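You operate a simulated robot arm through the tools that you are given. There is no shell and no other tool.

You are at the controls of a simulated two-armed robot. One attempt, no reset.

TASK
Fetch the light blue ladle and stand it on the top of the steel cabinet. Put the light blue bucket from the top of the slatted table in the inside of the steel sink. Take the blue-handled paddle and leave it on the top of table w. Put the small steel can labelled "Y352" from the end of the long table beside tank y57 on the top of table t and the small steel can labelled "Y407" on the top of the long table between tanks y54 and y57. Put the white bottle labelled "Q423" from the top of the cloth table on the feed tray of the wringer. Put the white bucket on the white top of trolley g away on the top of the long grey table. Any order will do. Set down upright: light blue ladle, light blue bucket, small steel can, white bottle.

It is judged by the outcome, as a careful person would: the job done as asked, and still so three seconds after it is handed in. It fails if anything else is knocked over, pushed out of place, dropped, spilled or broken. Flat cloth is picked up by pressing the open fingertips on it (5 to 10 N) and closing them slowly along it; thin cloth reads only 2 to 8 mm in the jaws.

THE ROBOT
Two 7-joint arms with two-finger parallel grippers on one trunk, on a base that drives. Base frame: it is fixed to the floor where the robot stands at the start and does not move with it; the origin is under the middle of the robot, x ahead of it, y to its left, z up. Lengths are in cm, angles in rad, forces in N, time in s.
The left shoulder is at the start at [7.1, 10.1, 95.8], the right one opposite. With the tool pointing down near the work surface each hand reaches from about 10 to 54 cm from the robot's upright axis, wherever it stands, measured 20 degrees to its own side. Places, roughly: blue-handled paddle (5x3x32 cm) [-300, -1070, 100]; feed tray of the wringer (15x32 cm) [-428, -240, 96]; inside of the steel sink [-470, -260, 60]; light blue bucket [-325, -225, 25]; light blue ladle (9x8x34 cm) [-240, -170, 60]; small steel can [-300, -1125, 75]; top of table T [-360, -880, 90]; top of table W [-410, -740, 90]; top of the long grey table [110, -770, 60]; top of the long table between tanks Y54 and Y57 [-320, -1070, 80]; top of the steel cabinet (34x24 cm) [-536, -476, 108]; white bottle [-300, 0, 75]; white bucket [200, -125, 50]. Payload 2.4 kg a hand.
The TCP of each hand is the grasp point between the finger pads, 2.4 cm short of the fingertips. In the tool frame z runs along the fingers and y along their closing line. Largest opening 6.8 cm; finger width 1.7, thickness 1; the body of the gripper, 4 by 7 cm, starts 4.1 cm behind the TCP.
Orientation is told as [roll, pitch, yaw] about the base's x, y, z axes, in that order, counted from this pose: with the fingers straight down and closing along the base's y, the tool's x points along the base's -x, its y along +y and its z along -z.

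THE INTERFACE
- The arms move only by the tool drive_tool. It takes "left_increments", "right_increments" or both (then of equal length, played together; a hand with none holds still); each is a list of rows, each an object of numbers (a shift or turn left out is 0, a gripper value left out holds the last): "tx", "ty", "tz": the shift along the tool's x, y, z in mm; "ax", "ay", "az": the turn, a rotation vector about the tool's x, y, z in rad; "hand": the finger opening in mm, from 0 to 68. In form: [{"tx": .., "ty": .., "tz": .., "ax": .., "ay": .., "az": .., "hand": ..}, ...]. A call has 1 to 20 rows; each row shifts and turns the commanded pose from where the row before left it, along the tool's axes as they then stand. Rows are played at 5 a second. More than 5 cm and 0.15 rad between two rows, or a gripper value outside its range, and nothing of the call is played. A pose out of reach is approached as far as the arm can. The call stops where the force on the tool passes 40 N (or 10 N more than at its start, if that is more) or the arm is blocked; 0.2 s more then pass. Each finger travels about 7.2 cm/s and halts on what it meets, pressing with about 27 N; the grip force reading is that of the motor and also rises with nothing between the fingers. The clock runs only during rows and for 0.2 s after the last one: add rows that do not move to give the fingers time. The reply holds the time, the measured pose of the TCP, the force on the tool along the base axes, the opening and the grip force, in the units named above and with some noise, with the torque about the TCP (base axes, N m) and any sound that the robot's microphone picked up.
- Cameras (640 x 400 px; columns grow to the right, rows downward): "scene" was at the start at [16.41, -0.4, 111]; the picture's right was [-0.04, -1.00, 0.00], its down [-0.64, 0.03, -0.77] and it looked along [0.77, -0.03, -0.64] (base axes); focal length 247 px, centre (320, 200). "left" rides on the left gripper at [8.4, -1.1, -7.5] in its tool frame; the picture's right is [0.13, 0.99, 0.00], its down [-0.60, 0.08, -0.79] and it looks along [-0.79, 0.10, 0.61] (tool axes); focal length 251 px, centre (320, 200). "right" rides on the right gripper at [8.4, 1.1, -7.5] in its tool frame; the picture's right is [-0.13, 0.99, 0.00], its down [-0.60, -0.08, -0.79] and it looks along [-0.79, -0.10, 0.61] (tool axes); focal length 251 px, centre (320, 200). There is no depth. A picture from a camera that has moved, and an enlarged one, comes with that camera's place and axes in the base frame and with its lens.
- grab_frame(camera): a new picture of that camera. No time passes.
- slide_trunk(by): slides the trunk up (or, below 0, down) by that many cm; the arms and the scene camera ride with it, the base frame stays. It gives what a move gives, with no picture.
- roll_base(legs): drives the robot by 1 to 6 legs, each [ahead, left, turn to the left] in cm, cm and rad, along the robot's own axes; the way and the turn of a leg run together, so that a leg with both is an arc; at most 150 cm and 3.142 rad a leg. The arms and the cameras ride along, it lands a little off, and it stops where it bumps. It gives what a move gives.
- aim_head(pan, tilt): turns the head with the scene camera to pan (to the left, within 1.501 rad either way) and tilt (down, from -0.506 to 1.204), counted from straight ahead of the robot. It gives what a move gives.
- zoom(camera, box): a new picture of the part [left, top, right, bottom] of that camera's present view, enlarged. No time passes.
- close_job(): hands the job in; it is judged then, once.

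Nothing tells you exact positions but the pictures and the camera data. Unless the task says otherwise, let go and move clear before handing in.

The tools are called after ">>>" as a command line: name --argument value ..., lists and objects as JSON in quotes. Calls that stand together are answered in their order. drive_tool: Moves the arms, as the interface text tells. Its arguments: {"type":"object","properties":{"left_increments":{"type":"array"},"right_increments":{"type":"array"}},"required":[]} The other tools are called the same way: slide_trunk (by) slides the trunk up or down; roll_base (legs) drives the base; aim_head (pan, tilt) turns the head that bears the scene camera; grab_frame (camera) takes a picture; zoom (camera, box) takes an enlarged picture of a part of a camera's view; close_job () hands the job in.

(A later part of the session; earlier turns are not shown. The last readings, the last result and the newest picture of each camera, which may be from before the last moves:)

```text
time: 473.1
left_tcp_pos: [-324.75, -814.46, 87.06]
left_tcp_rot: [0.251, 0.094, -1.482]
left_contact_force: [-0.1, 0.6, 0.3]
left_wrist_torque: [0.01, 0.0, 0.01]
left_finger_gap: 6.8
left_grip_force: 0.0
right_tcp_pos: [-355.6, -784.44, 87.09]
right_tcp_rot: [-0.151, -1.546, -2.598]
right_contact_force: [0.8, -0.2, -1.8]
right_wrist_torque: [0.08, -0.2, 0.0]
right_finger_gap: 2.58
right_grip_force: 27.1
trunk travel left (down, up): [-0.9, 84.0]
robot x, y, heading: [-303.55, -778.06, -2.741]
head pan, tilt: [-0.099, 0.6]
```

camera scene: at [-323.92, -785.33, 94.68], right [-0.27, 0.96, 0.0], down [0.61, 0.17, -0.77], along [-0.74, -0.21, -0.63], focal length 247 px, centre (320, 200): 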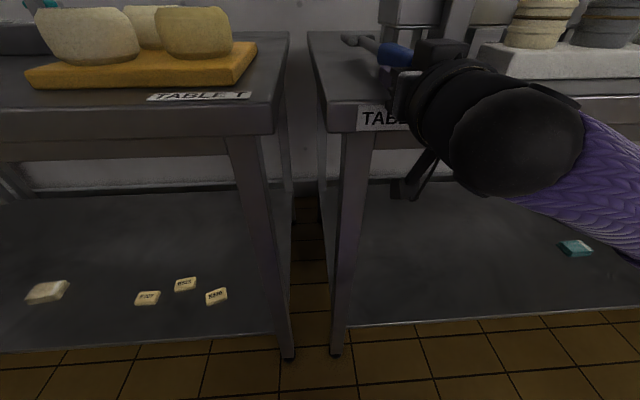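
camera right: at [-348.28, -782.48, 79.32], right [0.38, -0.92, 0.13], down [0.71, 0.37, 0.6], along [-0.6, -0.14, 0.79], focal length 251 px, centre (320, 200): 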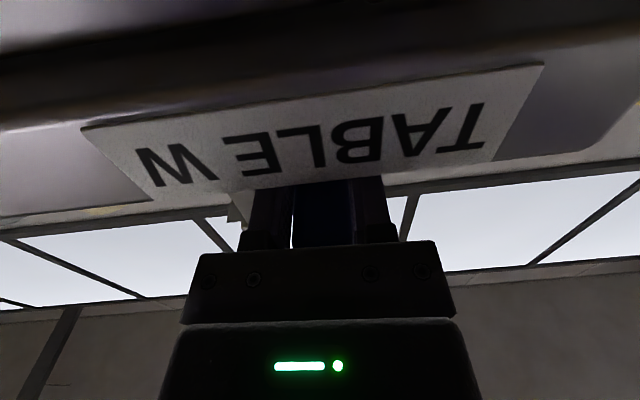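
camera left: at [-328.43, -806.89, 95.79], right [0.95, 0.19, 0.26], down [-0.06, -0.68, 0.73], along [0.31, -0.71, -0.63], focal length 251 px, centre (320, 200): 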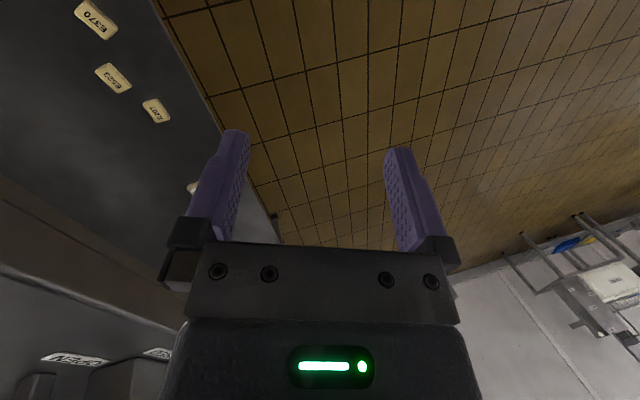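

No blade contact yet, so I'll tip a little more until the blade rests on the table.

>>> drive_tool --right_increments '[{"ay": 0.025}, {}]'

>>> drive_tool --right_increments '[{"ay": 0.025}, {}]'

>>> zoom --camera "scene" --box '[300, 0, 500, 160]'

```text
time: 473.7
left_tcp_pos: [-324.73, -814.43, 87.05]
left_tcp_rot: [0.249, 0.094, -1.479]
left_contact_force: [-0.1, 0.3, 0.5]
left_wrist_torque: [0.0, 0.03, 0.01]
left_finger_gap: 6.82
left_grip_force: 0.0
right_tcp_pos: [-355.72, -784.39, 87.16]
right_tcp_rot: [-0.066, -1.524, -2.687]
right_contact_force: [-0.1, 0.7, 1.4]
right_wrist_torque: [-0.37, 0.8, -0.01]
right_finger_gap: 2.56
right_grip_force: 27.2
trunk travel left (down, up): [-0.9, 84.0]
robot x, y, heading: [-303.23, -777.48, -2.739]
head pan, tilt: [-0.099, 0.6]
```

```text
time: 474.3
left_tcp_pos: [-324.82, -814.39, 87.14]
left_tcp_rot: [0.248, 0.092, -1.479]
left_contact_force: [0.2, -0.1, 0.6]
left_wrist_torque: [0.01, 0.01, -0.01]
left_finger_gap: 6.83
left_grip_force: 0.0
right_tcp_pos: [-355.59, -784.25, 87.12]
right_tcp_rot: [-0.043, -1.498, -2.707]
right_contact_force: [1.8, -0.2, 2.3]
right_wrist_torque: [-0.41, 0.79, 0.04]
right_finger_gap: 2.59
right_grip_force: 27.5
trunk travel left (down, up): [-0.9, 84.0]
robot x, y, heading: [-303.14, -777.71, -2.747]
head pan, tilt: [-0.099, 0.6]
```

```text
2.50 times, centred on (400, 80) of scene
camera zoom: at [-323.33, -785.87, 92.63], right [-0.35, 0.94, 0.0], down [0.69, 0.26, -0.67], along [-0.63, -0.24, -0.74], focal length 618 px, centre (120, 500)
```

zoom: 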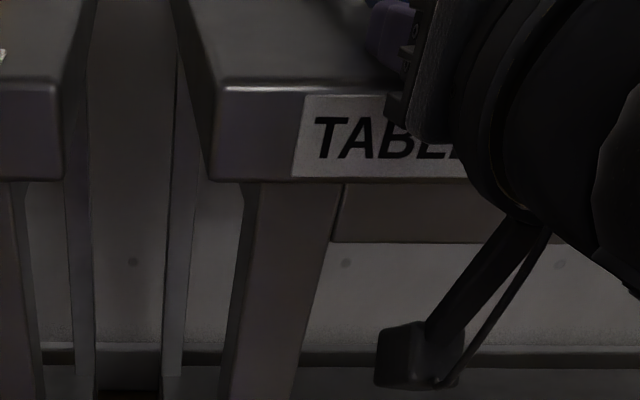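

The blade is resting on the table. Opening the fingers to let the handle settle.

>>> drive_tool --right_increments '[{"hand": 30}, {"hand": 35}, {"hand": 50}, {"hand": 68}, {}]'

>>> roll_base --legs '[[-20, 0, 0]]'

>>> slide_trunk --by 30

>>> grab_frame --camera "scene"

```text
time: 475.5
left_tcp_pos: [-324.75, -814.4, 87.02]
left_tcp_rot: [0.249, 0.092, -1.481]
left_contact_force: [0.1, 0.8, 0.1]
left_wrist_torque: [0.03, 0.0, 0.05]
left_finger_gap: 6.79
left_grip_force: 0.1
right_tcp_pos: [-355.7, -784.47, 86.99]
right_tcp_rot: [-0.045, -1.497, -2.705]
right_contact_force: [-1.2, 0.6, 1.1]
right_wrist_torque: [-0.04, 0.0, 0.01]
right_finger_gap: 6.75
right_grip_force: 0.1
trunk travel left (down, up): [-0.9, 84.0]
robot x, y, heading: [-303.48, -777.7, -2.744]
head pan, tilt: [-0.099, 0.6]
```

```text
time: 477.1
left_tcp_pos: [-306.23, -806.62, 87.19]
left_tcp_rot: [0.252, 0.092, -1.479]
left_contact_force: [0.5, -0.3, 0.4]
left_wrist_torque: [-0.01, -0.01, 0.0]
left_finger_gap: 6.8
left_grip_force: 0.0
right_tcp_pos: [-337.12, -776.7, 87.1]
right_tcp_rot: [-0.046, -1.498, -2.705]
right_contact_force: [-0.3, -0.6, -0.4]
right_wrist_torque: [-0.04, -0.01, 0.02]
right_finger_gap: 6.8
right_grip_force: 0.0
trunk travel left (down, up): [-0.9, 84.0]
robot x, y, heading: [-284.97, -770.18, -2.741]
head pan, tilt: [-0.099, 0.6]
```

```text
time: 480.1
left_tcp_pos: [-306.34, -806.53, 117.05]
left_tcp_rot: [0.25, 0.093, -1.481]
left_contact_force: [-0.2, -0.1, 0.0]
left_wrist_torque: [-0.01, -0.06, -0.02]
left_finger_gap: 6.78
left_grip_force: 0.1
right_tcp_pos: [-337.25, -776.6, 117.05]
right_tcp_rot: [-0.047, -1.499, -2.704]
right_contact_force: [-0.1, 0.6, 0.9]
right_wrist_torque: [0.01, -0.02, -0.01]
right_finger_gap: 6.81
right_grip_force: 0.2
trunk travel left (down, up): [-30.9, 54.0]
robot x, y, heading: [-285.37, -769.84, -2.746]
head pan, tilt: [-0.099, 0.6]
```

```text
taken
camera scene: at [-297.83, -774.5, 125.43], right [-0.3, 0.96, 0.0], down [0.54, 0.17, -0.82], along [-0.79, -0.24, -0.57], focal length 247 px, centre (320, 200)
```

scene: 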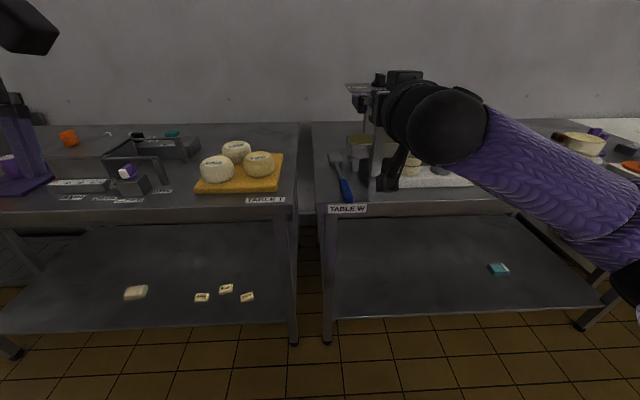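

The paddle lies on table W's left strip. Zooming to confirm it's fully on the top.

>>> zoom --camera "scene" --box '[290, 120, 410, 220]'

```text
4.00 times, centred on (350, 170) of scene
camera zoom: at [-297.83, -774.5, 125.43], right [-0.3, 0.96, 0.0], down [0.54, 0.17, -0.82], along [-0.79, -0.24, -0.57], focal length 989 px, centre (200, 320)
```

zoom: 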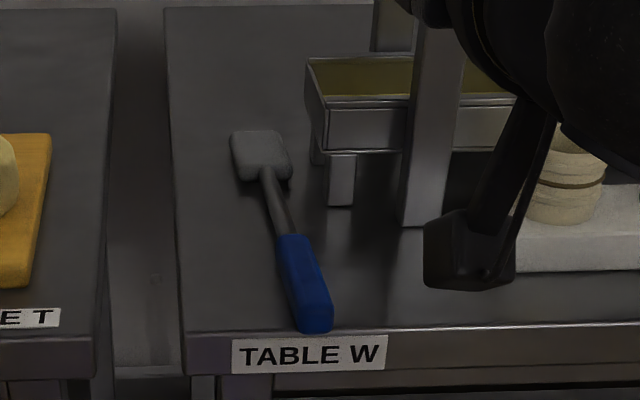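

The paddle is safely down. I'll back off, return the right tool to pointing down, and level the left tool.

>>> roll_base --legs '[[-20, 0, 0]]'

>>> drive_tool --right_increments '[{"ay": 0.136}, {"ay": 0.136}, {"ay": 0.136}, {"ay": 0.136}, {"ay": 0.136}, {"ay": 0.136}, {"ay": 0.136}, {"ay": 0.136}, {"ay": 0.136}, {"ay": 0.136}, {"ay": 0.138}, {}]'

>>> drive_tool --left_increments '[{"ax": 0.125}, {"ax": 0.125}, {"ay": -0.093}, {}]'

>>> aim_head --pan 0.4 --tilt 0.6

>>> grab_frame --camera "scene"

```text
time: 481.7
left_tcp_pos: [-288.16, -798.85, 117.08]
left_tcp_rot: [0.249, 0.092, -1.482]
left_contact_force: [0.2, -1.4, -0.6]
left_wrist_torque: [-0.03, 0.05, 0.0]
left_finger_gap: 6.79
left_grip_force: 0.1
right_tcp_pos: [-318.93, -768.75, 117.1]
right_tcp_rot: [-0.046, -1.498, -2.707]
right_contact_force: [1.0, -0.5, -0.1]
right_wrist_torque: [0.02, 0.0, 0.02]
right_finger_gap: 6.8
right_grip_force: 0.0
trunk travel left (down, up): [-30.9, 54.0]
robot x, y, heading: [-266.74, -762.03, -2.744]
head pan, tilt: [-0.099, 0.6]
```

```text
time: 484.3
left_tcp_pos: [-288.09, -798.8, 117.1]
left_tcp_rot: [0.25, 0.093, -1.481]
left_contact_force: [0.7, 0.3, -0.2]
left_wrist_torque: [0.01, -0.03, 0.01]
left_finger_gap: 6.8
left_grip_force: 0.2
right_tcp_pos: [-318.04, -768.16, 116.51]
right_tcp_rot: [-0.005, -0.291, -2.752]
right_contact_force: [0.1, 0.1, 0.3]
right_wrist_torque: [-0.04, -0.01, 0.04]
right_finger_gap: 6.77
right_grip_force: 0.0
right hand out of reach, approached as far as the arm can: row 9, 10, 11
trunk travel left (down, up): [-30.9, 54.0]
robot x, y, heading: [-266.86, -762.44, -2.741]
head pan, tilt: [-0.099, 0.6]
```

```text
time: 485.3
left_tcp_pos: [-288.33, -798.71, 117.08]
left_tcp_rot: [-0.002, -0.001, -1.482]
left_contact_force: [-0.3, 0.9, 0.1]
left_wrist_torque: [0.01, 0.01, 0.0]
left_finger_gap: 6.79
left_grip_force: 0.1
right_tcp_pos: [-318.03, -768.21, 116.55]
right_tcp_rot: [-0.004, -0.292, -2.754]
right_contact_force: [0.1, -0.6, 0.2]
right_wrist_torque: [-0.02, 0.01, 0.03]
right_finger_gap: 6.78
right_grip_force: 0.0
trunk travel left (down, up): [-30.9, 54.0]
robot x, y, heading: [-266.9, -761.88, -2.742]
head pan, tilt: [-0.099, 0.6]
```

```text
time: 486.2
left_tcp_pos: [-288.17, -798.82, 117.17]
left_tcp_rot: [-0.001, 0.001, -1.483]
left_contact_force: [0.2, -0.3, 0.4]
left_wrist_torque: [-0.01, -0.03, -0.01]
left_finger_gap: 6.77
left_grip_force: 0.0
right_tcp_pos: [-317.96, -768.15, 116.59]
right_tcp_rot: [-0.005, -0.292, -2.752]
right_contact_force: [0.3, 0.1, 0.6]
right_wrist_torque: [-0.01, 0.01, -0.03]
right_finger_gap: 6.8
right_grip_force: 0.1
trunk travel left (down, up): [-30.9, 54.0]
robot x, y, heading: [-266.53, -762.39, -2.745]
head pan, tilt: [0.4, 0.6]
```

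```text
taken
camera scene: at [-277.3, -770.5, 125.44], right [-0.71, 0.7, 0.0], down [0.4, 0.4, -0.82], along [-0.58, -0.59, -0.57], focal length 247 px, centre (320, 200)
```

scene: 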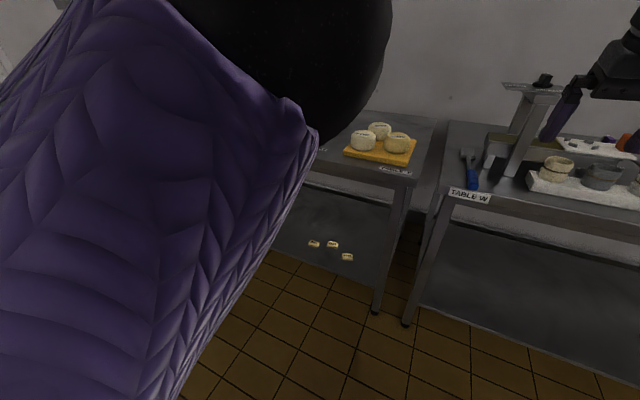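

The left elbow is raised up beside my head, which is what pushed on the camera. I'll swing that hand outward and down to unfold it.

>>> drive_tool --left_increments '[{"tx": -36, "ty": 11}, {"tx": -36, "ty": 11}, {"tx": -36, "ty": 11}, {"tz": 45}, {"tz": 45}, {"tz": 45}, {"tz": 45}, {"tz": 45}, {}]'

>>> grab_frame --camera "scene"

```text
time: 488.2
left_tcp_pos: [-283.9, -809.17, 94.66]
left_tcp_rot: [-0.002, -0.001, -1.483]
left_contact_force: [0.0, 0.2, 0.1]
left_wrist_torque: [0.01, 0.04, 0.0]
left_finger_gap: 6.82
left_grip_force: 0.1
right_tcp_pos: [-318.1, -768.11, 116.59]
right_tcp_rot: [-0.006, -0.292, -2.752]
right_contact_force: [-0.2, -0.4, 0.3]
right_wrist_torque: [-0.01, 0.01, -0.02]
right_finger_gap: 6.78
right_grip_force: 0.1
trunk travel left (down, up): [-30.9, 54.0]
robot x, y, heading: [-266.83, -762.32, -2.74]
head pan, tilt: [0.4, 0.6]
```

```text
taken
camera scene: at [-277.29, -770.52, 125.44], right [-0.72, 0.7, 0.0], down [0.4, 0.4, -0.82], along [-0.58, -0.59, -0.57], focal length 247 px, centre (320, 200)
```

scene: 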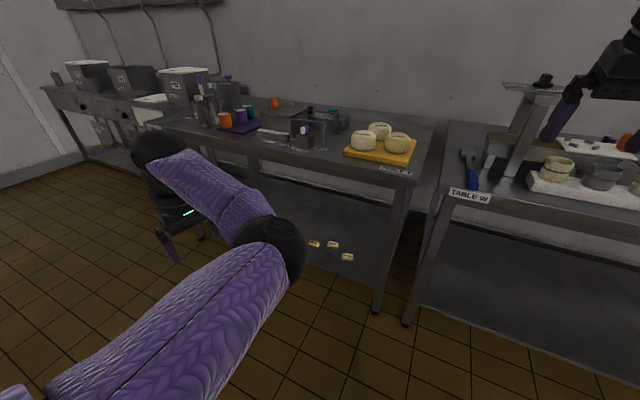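

Much better. Drawing the hand back a little more to settle the elbow outward.

>>> drive_tool --left_increments '[{"tx": 11, "ty": 35}, {"tx": 11, "ty": 35}, {"tx": 11, "ty": 35}, {}]' --right_increments '[{"ay": 0.1}, {"ay": 0.1}, {"ay": 0.09}, {}]'

>>> grab_frame --camera "scene"

```text
time: 489.2
left_tcp_pos: [-273.76, -805.17, 94.51]
left_tcp_rot: [-0.001, 0.001, -1.485]
left_contact_force: [0.7, 0.9, 0.0]
left_wrist_torque: [-0.01, 0.01, 0.0]
left_finger_gap: 6.82
left_grip_force: 0.1
right_tcp_pos: [-314.11, -768.62, 115.87]
right_tcp_rot: [-0.004, -0.101, -2.766]
right_contact_force: [0.7, 0.0, 0.7]
right_wrist_torque: [0.01, 0.0, 0.0]
right_finger_gap: 6.8
right_grip_force: 0.1
right hand out of reach, approached as far as the arm can: row 1, 2, 3
trunk travel left (down, up): [-30.9, 54.0]
robot x, y, heading: [-266.67, -762.18, -2.745]
head pan, tilt: [0.4, 0.6]
```

```text
taken
camera scene: at [-277.29, -770.51, 125.44], right [-0.72, 0.7, 0.0], down [0.4, 0.4, -0.82], along [-0.58, -0.59, -0.57], focal length 247 px, centre (320, 200)
```

scene: 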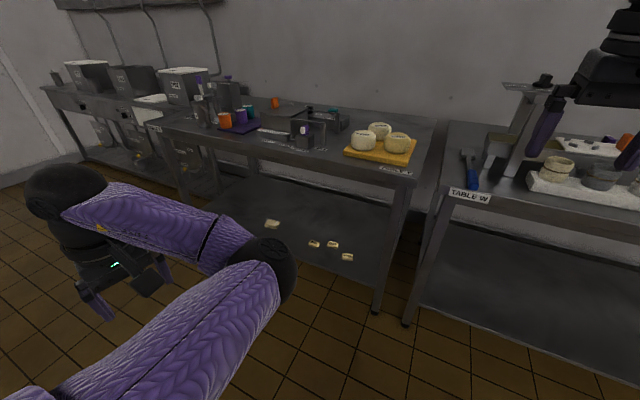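

The elbow is still on the inside. I'll rotate the wrist back toward neutral to coax it outward.

>>> drive_tool --left_increments '[{"az": 0.14}, {"az": 0.14}, {"az": 0.14}, {"az": 0.14}, {"az": 0.14}, {"az": 0.14}, {"az": 0.14}, {"az": 0.14}, {"az": 0.14}, {}]'

>>> grab_frame --camera "scene"

```text
time: 491.4
left_tcp_pos: [-273.76, -805.06, 94.55]
left_tcp_rot: [-0.001, -0.001, -2.745]
left_contact_force: [1.0, -0.4, -0.3]
left_wrist_torque: [0.02, 0.03, -0.03]
left_finger_gap: 6.83
left_grip_force: 0.1
right_tcp_pos: [-314.11, -768.74, 116.02]
right_tcp_rot: [-0.006, -0.102, -2.763]
right_contact_force: [0.5, -0.2, 0.3]
right_wrist_torque: [0.0, 0.0, 0.03]
right_finger_gap: 6.8
right_grip_force: 0.1
trunk travel left (down, up): [-30.9, 54.0]
robot x, y, heading: [-266.42, -762.37, -2.747]
head pan, tilt: [0.4, 0.6]
```

```text
taken
camera scene: at [-277.29, -770.51, 125.44], right [-0.72, 0.7, 0.0], down [0.4, 0.4, -0.82], along [-0.58, -0.59, -0.57], focal length 247 px, centre (320, 200)
```

scene: 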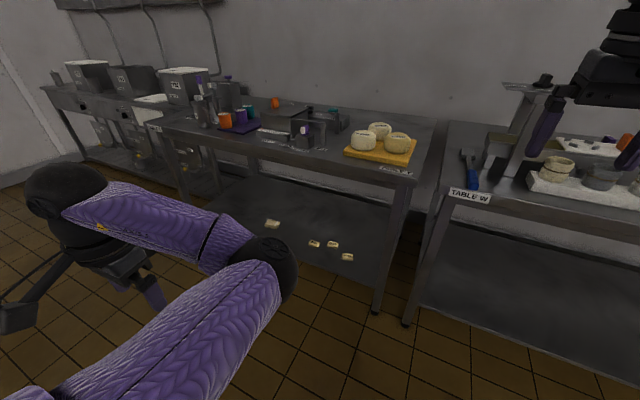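

Let me bring the hand inward to see how the elbow responds.

>>> drive_tool --left_increments '[{"ty": -40}, {"ty": -40}, {"ty": -40}, {"ty": -40}, {}]'

>>> grab_frame --camera "scene"

```text
time: 492.6
left_tcp_pos: [-276.71, -797.69, 94.67]
left_tcp_rot: [-0.001, -0.002, -2.741]
left_contact_force: [-0.3, 0.2, -0.5]
left_wrist_torque: [0.02, 0.05, -0.02]
left_finger_gap: 6.8
left_grip_force: 0.1
left hand out of reach, approached as far as the arm can: row 3, 4
right_tcp_pos: [-314.04, -768.62, 115.87]
right_tcp_rot: [-0.003, -0.101, -2.765]
right_contact_force: [-0.7, 0.6, 0.5]
right_wrist_torque: [0.01, 0.0, 0.02]
right_finger_gap: 6.82
right_grip_force: 0.0
trunk travel left (down, up): [-30.9, 54.0]
robot x, y, heading: [-266.71, -762.29, -2.744]
head pan, tilt: [0.4, 0.6]
```

```text
taken
camera scene: at [-277.29, -770.5, 125.44], right [-0.72, 0.7, 0.0], down [0.4, 0.4, -0.82], along [-0.58, -0.59, -0.57], focal length 247 px, centre (320, 200)
```

scene: 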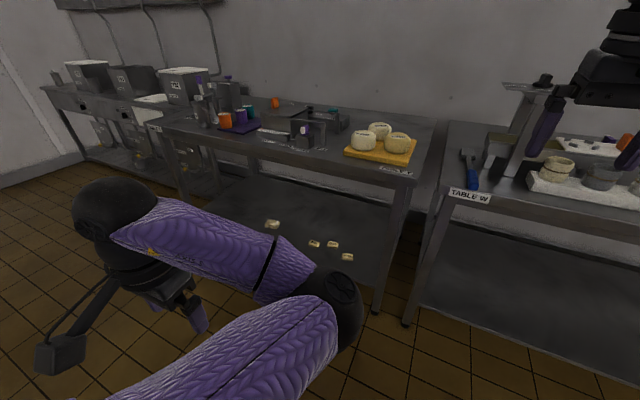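

Elbow-in limit. I'll extend that arm nearly straight, forward and low, then retract so it can fold outward as before.

>>> drive_tool --left_increments '[{"tx": -40, "tz": 15}, {"tx": -40, "tz": 15}, {"tx": -40, "tz": 15}, {"tx": -40, "tz": 15}, {"tx": -40, "tz": 15}, {"tx": -40, "tz": 15}, {"tx": -40}, {"tx": -40}, {}]'

>>> grab_frame --camera "scene"

>>> drive_tool --left_increments '[{"tx": 40}, {"tx": 40}, {"tx": 40}, {"tx": 40}, {}]'

>>> grab_frame --camera "scene"

```text
time: 494.6
left_tcp_pos: [-301.09, -807.04, 85.59]
left_tcp_rot: [0.001, -0.003, -2.741]
left_contact_force: [0.1, 0.8, 0.4]
left_wrist_torque: [0.02, 0.0, -0.03]
left_finger_gap: 6.81
left_grip_force: 0.1
left hand out of reach, approached as far as the arm can: row 1, 7, 8
right_tcp_pos: [-314.14, -768.61, 115.9]
right_tcp_rot: [-0.005, -0.102, -2.765]
right_contact_force: [0.4, -0.4, 0.0]
right_wrist_torque: [-0.01, 0.01, -0.02]
right_finger_gap: 6.81
right_grip_force: 0.1
trunk travel left (down, up): [-30.9, 54.0]
robot x, y, heading: [-266.75, -762.37, -2.74]
head pan, tilt: [0.4, 0.6]
```

```text
taken
camera scene: at [-277.29, -770.51, 125.44], right [-0.72, 0.7, 0.0], down [0.4, 0.4, -0.82], along [-0.58, -0.59, -0.57], focal length 247 px, centre (320, 200)
```

scene: 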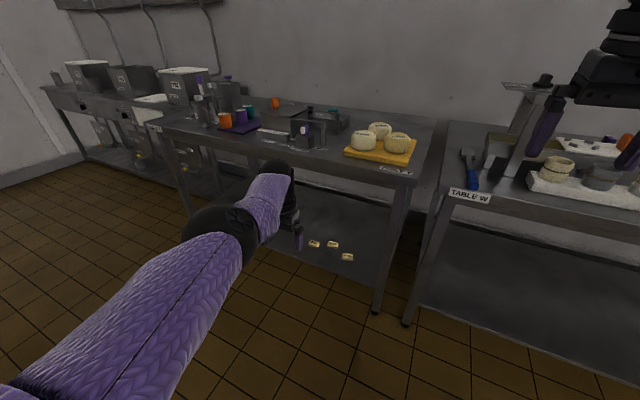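

```text
time: 495.8
left_tcp_pos: [-286.35, -800.71, 85.23]
left_tcp_rot: [0.0, 0.0, -2.741]
left_contact_force: [-0.3, 0.4, 0.2]
left_wrist_torque: [-0.04, 0.0, 0.02]
left_finger_gap: 6.8
left_grip_force: 0.0
right_tcp_pos: [-314.14, -768.73, 115.94]
right_tcp_rot: [-0.003, -0.099, -2.766]
right_contact_force: [0.5, 0.6, -0.1]
right_wrist_torque: [0.01, 0.02, 0.01]
right_finger_gap: 6.78
right_grip_force: 0.0
trunk travel left (down, up): [-30.9, 54.0]
robot x, y, heading: [-266.88, -761.88, -2.74]
head pan, tilt: [0.4, 0.6]
```

```text
taken
camera scene: at [-277.28, -770.5, 125.44], right [-0.72, 0.7, 0.0], down [0.4, 0.4, -0.82], along [-0.58, -0.59, -0.57], focal length 247 px, centre (320, 200)
```

scene: 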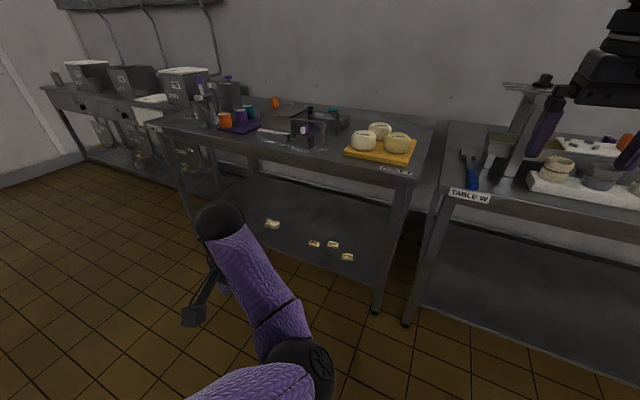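

The left arm is folded comfortably now. I'll drive back down the lane to the long table for Y407.

>>> roll_base --legs '[[8, 105, 0], [8, 105, 0], [8, 104, 0]]'

>>> slide_trunk --by 12

>>> aim_head --pan 0.2 --tilt 0.55

>>> grab_frame --camera "scene"

```text
time: 510.7
left_tcp_pos: [-177.63, -1085.96, 85.33]
left_tcp_rot: [0.001, -0.003, -2.611]
left_contact_force: [-0.4, -0.7, 0.5]
left_wrist_torque: [-0.01, 0.01, -0.01]
left_finger_gap: 6.8
left_grip_force: 0.1
right_tcp_pos: [-209.23, -1057.7, 115.9]
right_tcp_rot: [-0.002, -0.101, -2.635]
right_contact_force: [0.1, -0.7, 0.9]
right_wrist_torque: [0.02, 0.02, 0.01]
right_finger_gap: 6.81
right_grip_force: 0.0
trunk travel left (down, up): [-30.9, 54.0]
robot x, y, heading: [-162.9, -1045.67, -2.614]
head pan, tilt: [0.4, 0.6]
stopped in leg 3: the robot was blocked; the commanded pose is now the measured one
```

```text
time: 512.2
left_tcp_pos: [-177.53, -1085.93, 97.31]
left_tcp_rot: [-0.001, -0.001, -2.612]
left_contact_force: [-0.8, 1.2, -0.3]
left_wrist_torque: [-0.01, -0.02, 0.02]
left_finger_gap: 6.81
left_grip_force: 0.1
right_tcp_pos: [-207.91, -1057.03, 129.68]
right_tcp_rot: [-0.001, -0.145, -2.636]
right_contact_force: [0.1, 0.3, -0.1]
right_wrist_torque: [0.01, -0.01, 0.02]
right_finger_gap: 6.8
right_grip_force: 0.0
trunk travel left (down, up): [-42.9, 42.0]
robot x, y, heading: [-163.21, -1045.35, -2.612]
head pan, tilt: [0.4, 0.6]
```

```text
time: 513.0
left_tcp_pos: [-177.6, -1085.89, 97.35]
left_tcp_rot: [0.0, -0.001, -2.611]
left_contact_force: [-1.4, 0.1, -1.0]
left_wrist_torque: [0.02, -0.01, -0.03]
left_finger_gap: 6.81
left_grip_force: 0.1
right_tcp_pos: [-207.93, -1057.16, 129.9]
right_tcp_rot: [-0.002, -0.145, -2.636]
right_contact_force: [0.5, -0.2, -0.4]
right_wrist_torque: [0.0, 0.0, 0.0]
right_finger_gap: 6.81
right_grip_force: 0.1
trunk travel left (down, up): [-42.9, 42.0]
robot x, y, heading: [-162.88, -1045.37, -2.617]
head pan, tilt: [0.201, 0.55]
```

```text
taken
camera scene: at [-172.19, -1052.78, 137.99], right [-0.67, 0.75, 0.0], down [0.39, 0.35, -0.85], along [-0.64, -0.57, -0.52], focal length 247 px, centre (320, 200)
```

scene: 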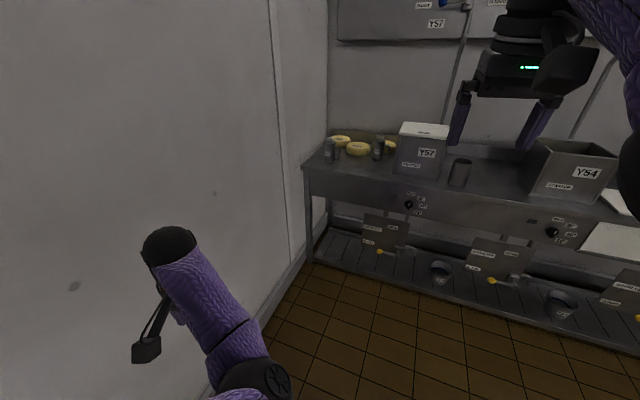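

I was blocked by something on my left near the end wall. I'll look there before moving.

>>> aim_head --pan 1.4 --tilt 0.9

>>> grab_frame --camera "scene"

>>> aim_head --pan 1.5 --tilt 0.5

>>> grab_frame --camera "scene"

```text
time: 514.4
left_tcp_pos: [-177.6, -1086.07, 97.4]
left_tcp_rot: [0.001, 0.0, -2.612]
left_contact_force: [0.3, -0.3, -0.7]
left_wrist_torque: [0.02, 0.02, -0.01]
left_finger_gap: 6.8
left_grip_force: 0.1
right_tcp_pos: [-207.9, -1057.06, 129.74]
right_tcp_rot: [-0.004, -0.144, -2.636]
right_contact_force: [0.5, -0.4, 0.6]
right_wrist_torque: [-0.03, -0.01, -0.06]
right_finger_gap: 6.8
right_grip_force: 0.0
trunk travel left (down, up): [-42.9, 42.0]
robot x, y, heading: [-163.23, -1045.52, -2.617]
head pan, tilt: [1.4, 0.901]
```

```text
taken
camera scene: at [-162.86, -1053.88, 135.07], right [-0.94, -0.35, 0.0], down [-0.27, 0.73, -0.62], along [0.22, -0.58, -0.78], focal length 247 px, centre (320, 200)
```

scene: 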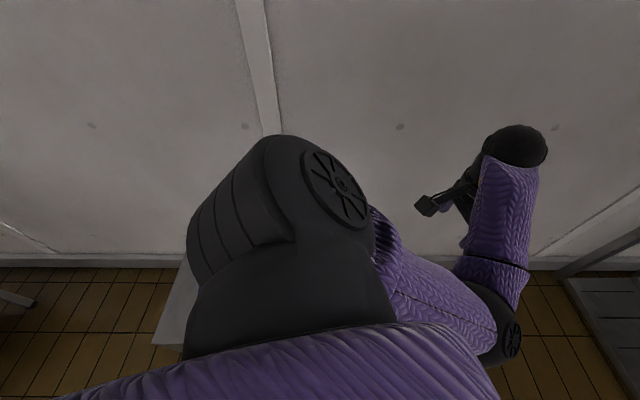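

```text
time: 515.2
left_tcp_pos: [-177.73, -1085.95, 97.44]
left_tcp_rot: [-0.002, -0.002, -2.613]
left_contact_force: [-0.1, 0.3, -0.5]
left_wrist_torque: [-0.01, 0.02, -0.01]
left_finger_gap: 6.78
left_grip_force: 0.1
right_tcp_pos: [-207.99, -1056.97, 129.79]
right_tcp_rot: [-0.001, -0.145, -2.637]
right_contact_force: [-0.1, -0.6, 0.1]
right_wrist_torque: [-0.01, 0.03, -0.01]
right_finger_gap: 6.82
right_grip_force: 0.0
trunk travel left (down, up): [-42.9, 42.0]
robot x, y, heading: [-163.02, -1045.31, -2.617]
head pan, tilt: [1.499, 0.499]
```

```text
taken
camera scene: at [-161.49, -1054.97, 138.45], right [-0.9, -0.44, 0.0], down [-0.21, 0.43, -0.88], along [0.39, -0.79, -0.48], focal length 247 px, centre (320, 200)
```

scene: 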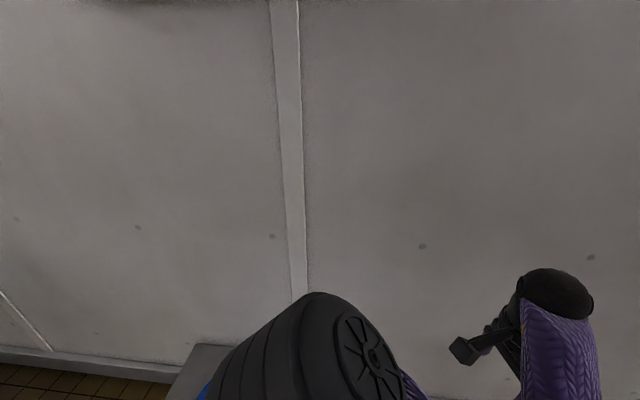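

I touched the grey step box by the wall. I'll pull away from it and look at it to be sure it hasn't shifted.

>>> roll_base --legs '[[35, -25, 0], [0, 0, 1.2]]'

>>> aim_head --pan 0.6 --tilt 0.6

>>> grab_frame --camera "scene"

```text
time: 520.9
left_tcp_pos: [-173.9, -1070.34, 97.29]
left_tcp_rot: [-0.001, 0.0, -1.429]
left_contact_force: [-0.4, -0.1, 0.2]
left_wrist_torque: [-0.04, 0.01, -0.02]
left_finger_gap: 6.78
left_grip_force: 0.1
right_tcp_pos: [-212.08, -1087.49, 129.71]
right_tcp_rot: [-0.003, -0.145, -1.45]
right_contact_force: [0.0, -0.3, 0.7]
right_wrist_torque: [0.0, 0.02, 0.0]
right_finger_gap: 6.81
right_grip_force: 0.1
trunk travel left (down, up): [-42.9, 42.0]
robot x, y, heading: [-205.8, -1041.38, -1.432]
head pan, tilt: [1.499, 0.499]
```

```text
time: 522.1
left_tcp_pos: [-173.78, -1070.21, 97.38]
left_tcp_rot: [-0.001, 0.0, -1.428]
left_contact_force: [-1.0, -0.9, -0.6]
left_wrist_torque: [-0.04, 0.0, 0.01]
left_finger_gap: 6.79
left_grip_force: 0.1
right_tcp_pos: [-212.05, -1087.54, 129.84]
right_tcp_rot: [-0.001, -0.145, -1.451]
right_contact_force: [-1.5, -0.3, -0.7]
right_wrist_torque: [0.0, -0.01, 0.0]
right_finger_gap: 6.81
right_grip_force: 0.1
trunk travel left (down, up): [-42.9, 42.0]
robot x, y, heading: [-205.98, -1041.42, -1.425]
head pan, tilt: [0.6, 0.6]
```

```text
taken
camera scene: at [-199.73, -1050.82, 137.54], right [-0.74, -0.68, 0.0], down [-0.38, 0.42, -0.82], along [0.56, -0.61, -0.57], focal length 247 px, centre (320, 200)
```

scene: 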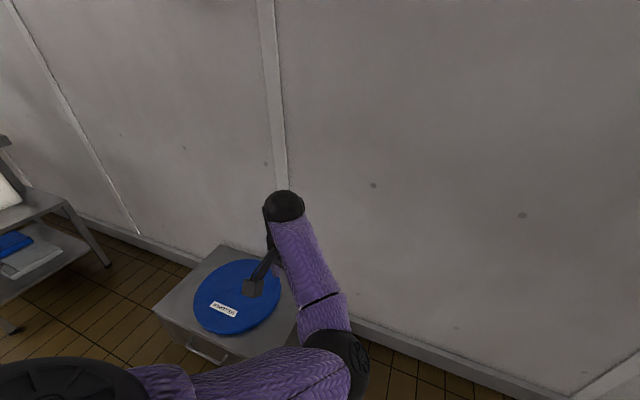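

The box looks nearly unmoved; I'll turn to see it squarely between my arms and verify.

>>> roll_base --legs '[[0, 0, 0.65]]'

>>> aim_head --pan -0.1 --tilt 0.6

>>> grab_frame --camera "scene"

```text
time: 524.2
left_tcp_pos: [-163.08, -1045.2, 97.33]
left_tcp_rot: [0.0, -0.001, -0.785]
left_contact_force: [0.2, 0.5, -0.5]
left_wrist_torque: [0.01, 0.01, 0.02]
left_finger_gap: 6.81
left_grip_force: 0.0
right_tcp_pos: [-183.44, -1081.99, 129.81]
right_tcp_rot: [-0.003, -0.145, -0.81]
right_contact_force: [0.5, -0.4, 0.6]
right_wrist_torque: [-0.01, 0.02, -0.02]
right_finger_gap: 6.79
right_grip_force: 0.1
trunk travel left (down, up): [-42.9, 42.0]
robot x, y, heading: [-206.1, -1041.31, -0.79]
head pan, tilt: [0.6, 0.6]
```

```text
time: 525.3
left_tcp_pos: [-163.01, -1045.49, 97.22]
left_tcp_rot: [-0.001, -0.001, -0.787]
left_contact_force: [0.3, 0.7, -0.6]
left_wrist_torque: [-0.04, -0.01, 0.0]
left_finger_gap: 6.8
left_grip_force: 0.0
right_tcp_pos: [-183.41, -1081.94, 129.87]
right_tcp_rot: [-0.004, -0.144, -0.811]
right_contact_force: [0.2, -0.5, 0.3]
right_wrist_torque: [0.0, 0.02, 0.0]
right_finger_gap: 6.8
right_grip_force: 0.0
trunk travel left (down, up): [-42.9, 42.0]
robot x, y, heading: [-205.87, -1041.54, -0.792]
head pan, tilt: [-0.099, 0.6]
```

```text
taken
camera scene: at [-198.56, -1050.39, 137.54], right [-0.78, -0.63, 0.0], down [-0.36, 0.44, -0.82], along [0.52, -0.64, -0.57], focal length 247 px, centre (320, 200)
```

scene: 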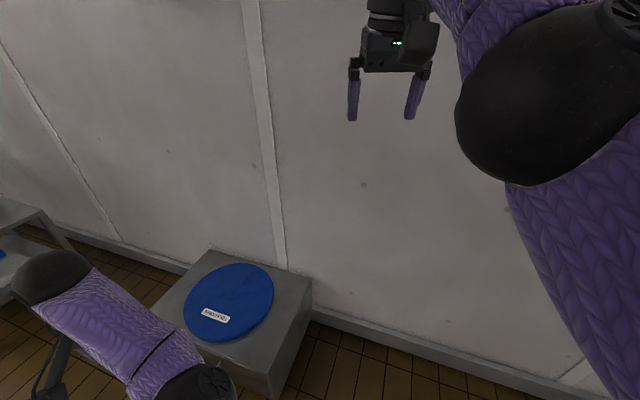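

The box hasn't moved. I'll turn back to the long table, stage in front of Y407, and set the left tool for the handle pinch.

>>> roll_base --legs '[[0, 0, -1.87], [12, 31, 0]]'

>>> drive_tool --left_increments '[{"az": -0.14}, {"az": -0.14}, {"az": -0.14}, {"az": -0.14}, {"az": -0.14}, {"az": -0.14}, {"az": -0.14}, {"az": -0.14}, {"az": -0.14}, {"az": -0.14}, {}]' --right_increments '[{"ay": 0.07}, {"ay": 0.07}, {}, {}, {}, {}, {}, {}, {}, {}, {}]'

>>> aim_head --pan 0.4 --tilt 0.7

>>> grab_frame --camera "scene"

```text
time: 531.9
left_tcp_pos: [-217.55, -1113.99, 97.37]
left_tcp_rot: [0.001, 0.001, -2.639]
left_contact_force: [-0.1, -0.6, 0.7]
left_wrist_torque: [0.05, 0.02, 0.01]
left_finger_gap: 6.8
left_grip_force: 0.1
right_tcp_pos: [-247.25, -1084.3, 129.8]
right_tcp_rot: [-0.003, -0.146, -2.663]
right_contact_force: [0.8, 1.0, -0.2]
right_wrist_torque: [0.01, 0.01, -0.05]
right_finger_gap: 6.78
right_grip_force: 0.1
trunk travel left (down, up): [-42.9, 42.0]
robot x, y, heading: [-202.14, -1073.77, -2.642]
head pan, tilt: [-0.099, 0.6]
```

```text
time: 534.3
left_tcp_pos: [-217.53, -1114.03, 97.31]
left_tcp_rot: [0.0, -0.001, -1.237]
left_contact_force: [0.1, 0.0, -0.5]
left_wrist_torque: [0.02, 0.03, -0.01]
left_finger_gap: 6.83
left_grip_force: 0.0
right_tcp_pos: [-246.53, -1084.68, 126.66]
right_tcp_rot: [-0.001, -0.005, -2.662]
right_contact_force: [0.0, 0.5, -0.5]
right_wrist_torque: [-0.01, 0.01, 0.0]
right_finger_gap: 6.79
right_grip_force: 0.1
right hand out of reach, approached as far as the arm can: row 1, 2
trunk travel left (down, up): [-42.9, 42.0]
robot x, y, heading: [-201.91, -1073.89, -2.638]
head pan, tilt: [-0.099, 0.6]
```

```text
time: 535.2
left_tcp_pos: [-217.66, -1113.93, 97.19]
left_tcp_rot: [-0.002, 0.001, -1.241]
left_contact_force: [-0.1, -0.2, -0.4]
left_wrist_torque: [-0.01, 0.03, 0.01]
left_finger_gap: 6.81
left_grip_force: 0.0
right_tcp_pos: [-246.29, -1084.64, 126.51]
right_tcp_rot: [-0.002, -0.007, -2.663]
right_contact_force: [0.8, -0.3, -0.2]
right_wrist_torque: [0.02, 0.0, -0.01]
right_finger_gap: 6.8
right_grip_force: 0.1
trunk travel left (down, up): [-42.9, 42.0]
robot x, y, heading: [-201.98, -1073.7, -2.638]
head pan, tilt: [0.4, 0.7]
```

```text
taken
camera scene: at [-209.8, -1081.82, 136.68], right [-0.78, 0.62, 0.0], down [0.4, 0.5, -0.76], along [-0.48, -0.6, -0.64], focal length 247 px, centre (320, 200)
```

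scene: 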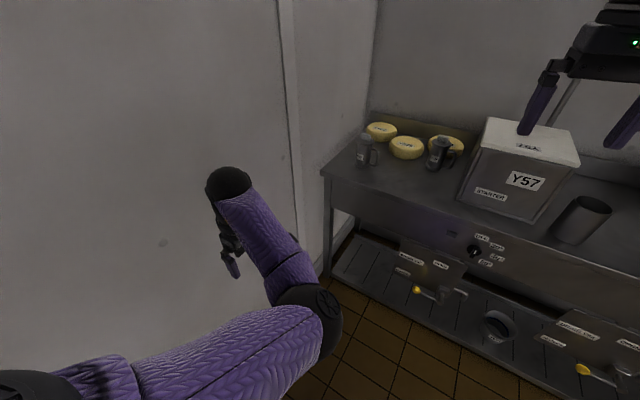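

Raising the left hand 5 cm and rolling up to the table.

>>> drive_tool --left_increments '[{"tz": -30}, {"tz": -25}, {}]'

>>> roll_base --legs '[[30, 2.8, 0], [17, 0, 0]]'

>>> grab_frame --camera "scene"

>>> grab_frame --camera "left"

```text
time: 536.0
left_tcp_pos: [-217.47, -1113.99, 102.86]
left_tcp_rot: [-0.001, 0.001, -1.239]
left_contact_force: [-0.3, -0.3, -0.4]
left_wrist_torque: [0.0, 0.01, -0.02]
left_finger_gap: 6.8
left_grip_force: 0.0
right_tcp_pos: [-246.32, -1084.64, 126.57]
right_tcp_rot: [-0.002, -0.005, -2.662]
right_contact_force: [0.2, 0.0, 0.8]
right_wrist_torque: [0.02, 0.02, 0.0]
right_finger_gap: 6.82
right_grip_force: 0.1
trunk travel left (down, up): [-42.9, 42.0]
robot x, y, heading: [-202.31, -1073.92, -2.639]
head pan, tilt: [0.4, 0.7]
```

```text
time: 539.1
left_tcp_pos: [-256.8, -1139.15, 102.91]
left_tcp_rot: [-0.001, -0.001, -1.23]
left_contact_force: [0.2, -0.3, 0.1]
left_wrist_torque: [0.0, 0.0, -0.01]
left_finger_gap: 6.8
left_grip_force: 0.1
right_tcp_pos: [-285.91, -1109.95, 126.61]
right_tcp_rot: [-0.002, -0.007, -2.656]
right_contact_force: [-1.1, -0.2, -0.3]
right_wrist_torque: [0.01, -0.02, -0.04]
right_finger_gap: 6.83
right_grip_force: 0.1
trunk travel left (down, up): [-42.9, 42.0]
robot x, y, heading: [-241.18, -1098.58, -2.632]
head pan, tilt: [0.4, 0.7]
```

```text
taken
camera scene: at [-249.26, -1106.88, 136.67], right [-0.79, 0.62, 0.0], down [0.4, 0.51, -0.76], along [-0.47, -0.6, -0.64], focal length 247 px, centre (320, 200)
```

scene: 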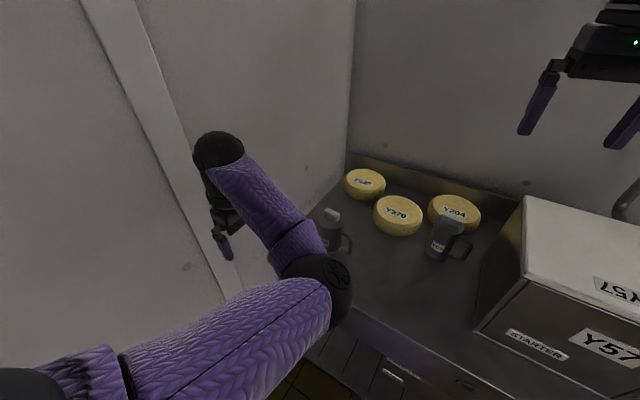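

```text
taken
camera left: at [-260.67, -1131.55, 110.5], right [0.89, 0.45, 0.0], down [0.28, -0.54, 0.79], along [0.36, -0.71, -0.61], focal length 251 px, centre (320, 200)
```

left: 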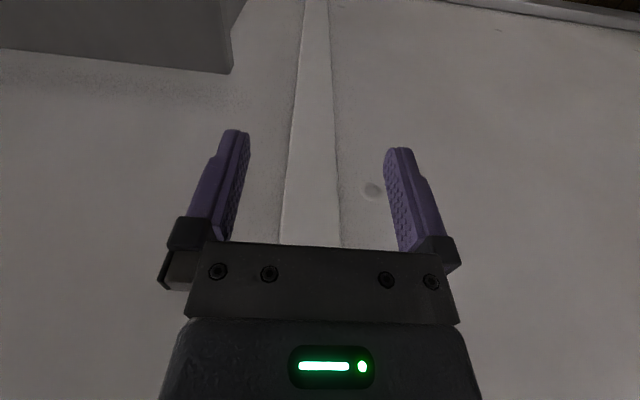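

Y407's knob is at [-279.4, -1140.5]. I'll bring the hand over its handle at safe height.

>>> drive_tool --left_increments '[{"tx": 20, "ty": -35}, {"tx": 20, "ty": -35}, {"tx": 20, "ty": -35}, {"tx": 20, "ty": -35}, {"tx": 20, "ty": -35}, {"tx": 22, "ty": -34}, {}]'

>>> grab_frame --camera "scene"

>>> grab_frame --camera "left"

```text
time: 540.7
left_tcp_pos: [-278.51, -1133.77, 102.95]
left_tcp_rot: [-0.002, -0.001, -1.23]
left_contact_force: [-0.1, 0.0, 0.1]
left_wrist_torque: [-0.03, -0.02, 0.0]
left_finger_gap: 6.8
left_grip_force: 0.2
left hand out of reach, approached as far as the arm can: row 6
right_tcp_pos: [-285.7, -1110.0, 126.48]
right_tcp_rot: [-0.001, -0.004, -2.654]
right_contact_force: [0.1, 0.9, -0.4]
right_wrist_torque: [0.03, -0.01, 0.02]
right_finger_gap: 6.76
right_grip_force: 0.1
trunk travel left (down, up): [-42.9, 42.0]
robot x, y, heading: [-241.21, -1098.81, -2.634]
head pan, tilt: [0.4, 0.7]
```

```text
taken
camera scene: at [-249.19, -1106.85, 136.68], right [-0.79, 0.62, 0.0], down [0.4, 0.51, -0.76], along [-0.47, -0.6, -0.64], focal length 247 px, centre (320, 200)
```

scene: 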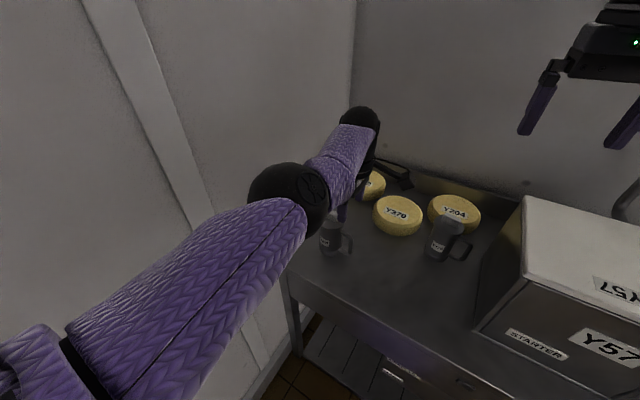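

```text
taken
camera left: at [-282.41, -1126.25, 110.61], right [0.89, 0.45, 0.0], down [0.28, -0.54, 0.79], along [0.36, -0.71, -0.61], focal length 251 px, centre (320, 200)
```

left: 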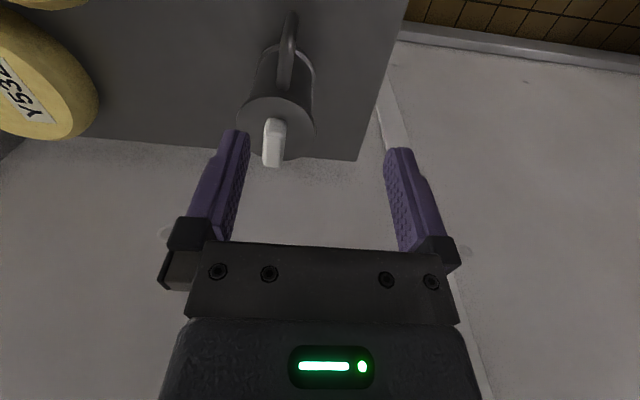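

The handle is about 2.8 cm further forward than I can reach, so I'll nudge the base 3 cm closer (still short of the rack).

>>> roll_base --legs '[[3, 0, 0]]'

>>> grab_frame --camera "left"

```text
time: 541.5
left_tcp_pos: [-281.25, -1135.21, 102.9]
left_tcp_rot: [-0.001, -0.002, -1.228]
left_contact_force: [-0.1, -0.5, 0.0]
left_wrist_torque: [0.0, -0.01, 0.01]
left_finger_gap: 6.8
left_grip_force: 0.1
right_tcp_pos: [-288.43, -1111.63, 126.44]
right_tcp_rot: [-0.004, -0.004, -2.653]
right_contact_force: [-1.7, -0.4, -1.0]
right_wrist_torque: [0.01, -0.04, 0.0]
right_finger_gap: 6.8
right_grip_force: 0.1
trunk travel left (down, up): [-42.9, 42.0]
robot x, y, heading: [-244.1, -1100.41, -2.635]
head pan, tilt: [0.4, 0.7]
```

```text
taken
camera left: at [-285.08, -1127.73, 110.52], right [0.89, 0.45, 0.0], down [0.28, -0.54, 0.79], along [0.36, -0.71, -0.61], focal length 251 px, centre (320, 200)
```

left: 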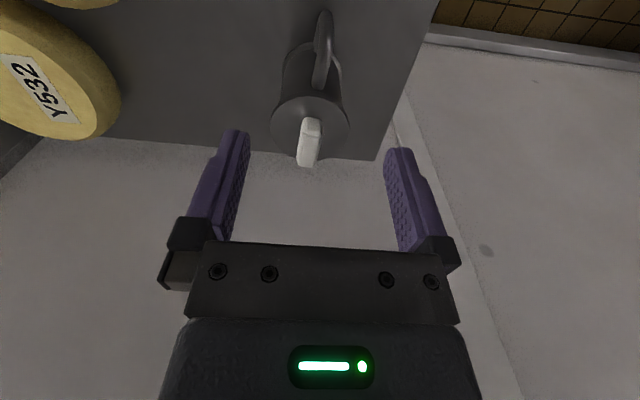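

The handle is centred. Descending to just above it for a final check.

>>> drive_tool --left_increments '[{"tz": 30}, {"tz": 30}, {"tz": 30}, {}]'

>>> grab_frame --camera "left"

>>> grab_frame --camera "scene"

```text
time: 542.5
left_tcp_pos: [-280.08, -1134.31, 94.17]
left_tcp_rot: [0.0, -0.001, -1.231]
left_contact_force: [0.6, -0.5, -0.2]
left_wrist_torque: [0.0, -0.01, 0.0]
left_finger_gap: 6.83
left_grip_force: 0.1
left hand out of reach, approached as far as the arm can: row 2, 3
right_tcp_pos: [-288.37, -1111.44, 126.53]
right_tcp_rot: [-0.003, -0.006, -2.652]
right_contact_force: [0.3, 0.2, 0.1]
right_wrist_torque: [-0.05, -0.04, -0.04]
right_finger_gap: 6.78
right_grip_force: 0.0
trunk travel left (down, up): [-42.9, 42.0]
robot x, y, heading: [-244.2, -1100.07, -2.636]
head pan, tilt: [0.4, 0.7]
```

```text
taken
camera left: at [-283.99, -1126.75, 101.8], right [0.89, 0.45, 0.0], down [0.28, -0.54, 0.79], along [0.36, -0.71, -0.61], focal length 251 px, centre (320, 200)
```

left: 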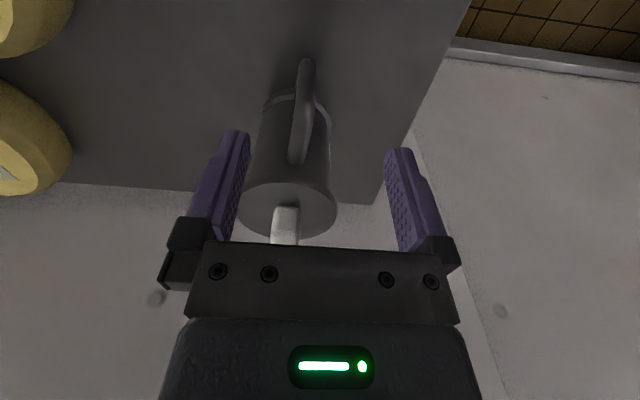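

```text
taken
camera scene: at [-251.79, -1108.29, 136.68], right [-0.79, 0.62, 0.0], down [0.4, 0.51, -0.76], along [-0.47, -0.6, -0.64], focal length 247 px, centre (320, 200)
```

scene: 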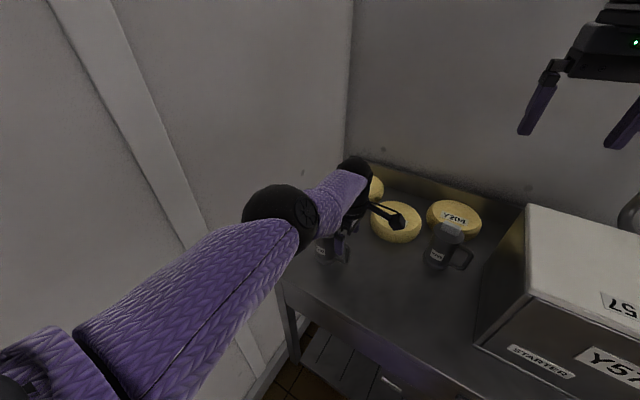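

The arm drifts back as it goes low, so I'll lower with the trunk (which also brings my shoulders forward) and then re-centre.

>>> slide_trunk --by -3.5

>>> drive_tool --left_increments '[{"tx": 2, "ty": -9}, {}]'

>>> grab_frame --camera "left"

```text
time: 543.3
left_tcp_pos: [-280.16, -1134.47, 90.72]
left_tcp_rot: [-0.001, -0.001, -1.231]
left_contact_force: [0.2, -0.4, 0.0]
left_wrist_torque: [0.03, 0.0, -0.01]
left_finger_gap: 6.79
left_grip_force: 0.1
right_tcp_pos: [-288.37, -1111.37, 122.94]
right_tcp_rot: [-0.004, -0.005, -2.655]
right_contact_force: [0.1, -0.2, 0.4]
right_wrist_torque: [0.0, 0.0, -0.02]
right_finger_gap: 6.79
right_grip_force: 0.1
trunk travel left (down, up): [-39.4, 45.5]
robot x, y, heading: [-244.34, -1100.08, -2.634]
head pan, tilt: [0.4, 0.7]
```

```text
time: 543.9
left_tcp_pos: [-280.56, -1134.38, 90.74]
left_tcp_rot: [0.0, 0.001, -1.23]
left_contact_force: [-0.3, -1.0, 0.6]
left_wrist_torque: [0.02, -0.01, -0.01]
left_finger_gap: 6.82
left_grip_force: 0.1
left hand out of reach, approached as far as the arm can: row 1
right_tcp_pos: [-288.23, -1111.41, 123.07]
right_tcp_rot: [-0.001, -0.005, -2.654]
right_contact_force: [0.2, -0.8, 0.6]
right_wrist_torque: [0.01, 0.02, -0.02]
right_finger_gap: 6.79
right_grip_force: 0.0
trunk travel left (down, up): [-39.4, 45.5]
robot x, y, heading: [-243.9, -1100.13, -2.632]
head pan, tilt: [0.4, 0.7]
```

```text
taken
camera left: at [-284.44, -1126.77, 98.45], right [0.89, 0.45, 0.0], down [0.28, -0.54, 0.79], along [0.36, -0.71, -0.61], focal length 251 px, centre (320, 200)
```

left: 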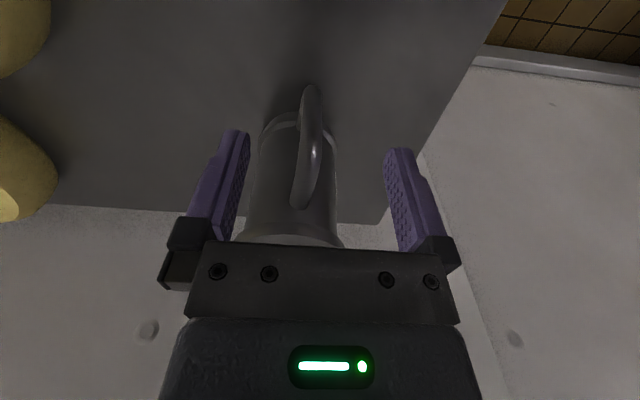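

Handle nearly centred. Lowering 2.2 cm more and closing.

>>> slide_trunk --by -2.2

>>> drive_tool --left_increments '[{"hand": 40}, {"hand": 20}, {"hand": 0}, {"hand": 0}, {}]'

>>> grab_frame --camera "left"

```text
time: 544.6
left_tcp_pos: [-280.55, -1134.28, 88.71]
left_tcp_rot: [-0.002, 0.001, -1.23]
left_contact_force: [0.5, 0.2, -0.5]
left_wrist_torque: [-0.02, 0.02, -0.02]
left_finger_gap: 6.8
left_grip_force: 0.1
right_tcp_pos: [-288.32, -1111.38, 120.79]
right_tcp_rot: [-0.001, -0.005, -2.652]
right_contact_force: [0.5, -0.3, 0.1]
right_wrist_torque: [-0.01, -0.02, 0.0]
right_finger_gap: 6.8
right_grip_force: 0.1
trunk travel left (down, up): [-37.2, 47.7]
robot x, y, heading: [-244.21, -1099.98, -2.636]
head pan, tilt: [0.4, 0.7]
```

```text
time: 545.8
left_tcp_pos: [-280.62, -1134.36, 88.72]
left_tcp_rot: [-0.002, 0.0, -1.231]
left_contact_force: [-1.1, -2.0, 4.3]
left_wrist_torque: [-0.31, -0.17, -0.11]
left_finger_gap: 1.21
left_grip_force: 26.6
right_tcp_pos: [-288.35, -1111.32, 120.83]
right_tcp_rot: [-0.001, -0.005, -2.654]
right_contact_force: [0.2, -0.8, 0.6]
right_wrist_torque: [0.01, 0.01, 0.01]
right_finger_gap: 6.83
right_grip_force: 0.1
trunk travel left (down, up): [-37.2, 47.7]
robot x, y, heading: [-244.01, -1100.16, -2.637]
head pan, tilt: [0.4, 0.7]
```

```text
taken
camera left: at [-284.41, -1126.75, 96.3], right [0.89, 0.45, 0.0], down [0.28, -0.54, 0.79], along [0.36, -0.71, -0.61], focal length 251 px, centre (320, 200)
```

left: 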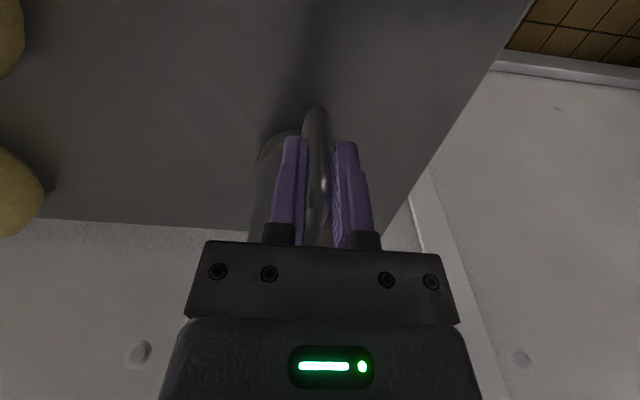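

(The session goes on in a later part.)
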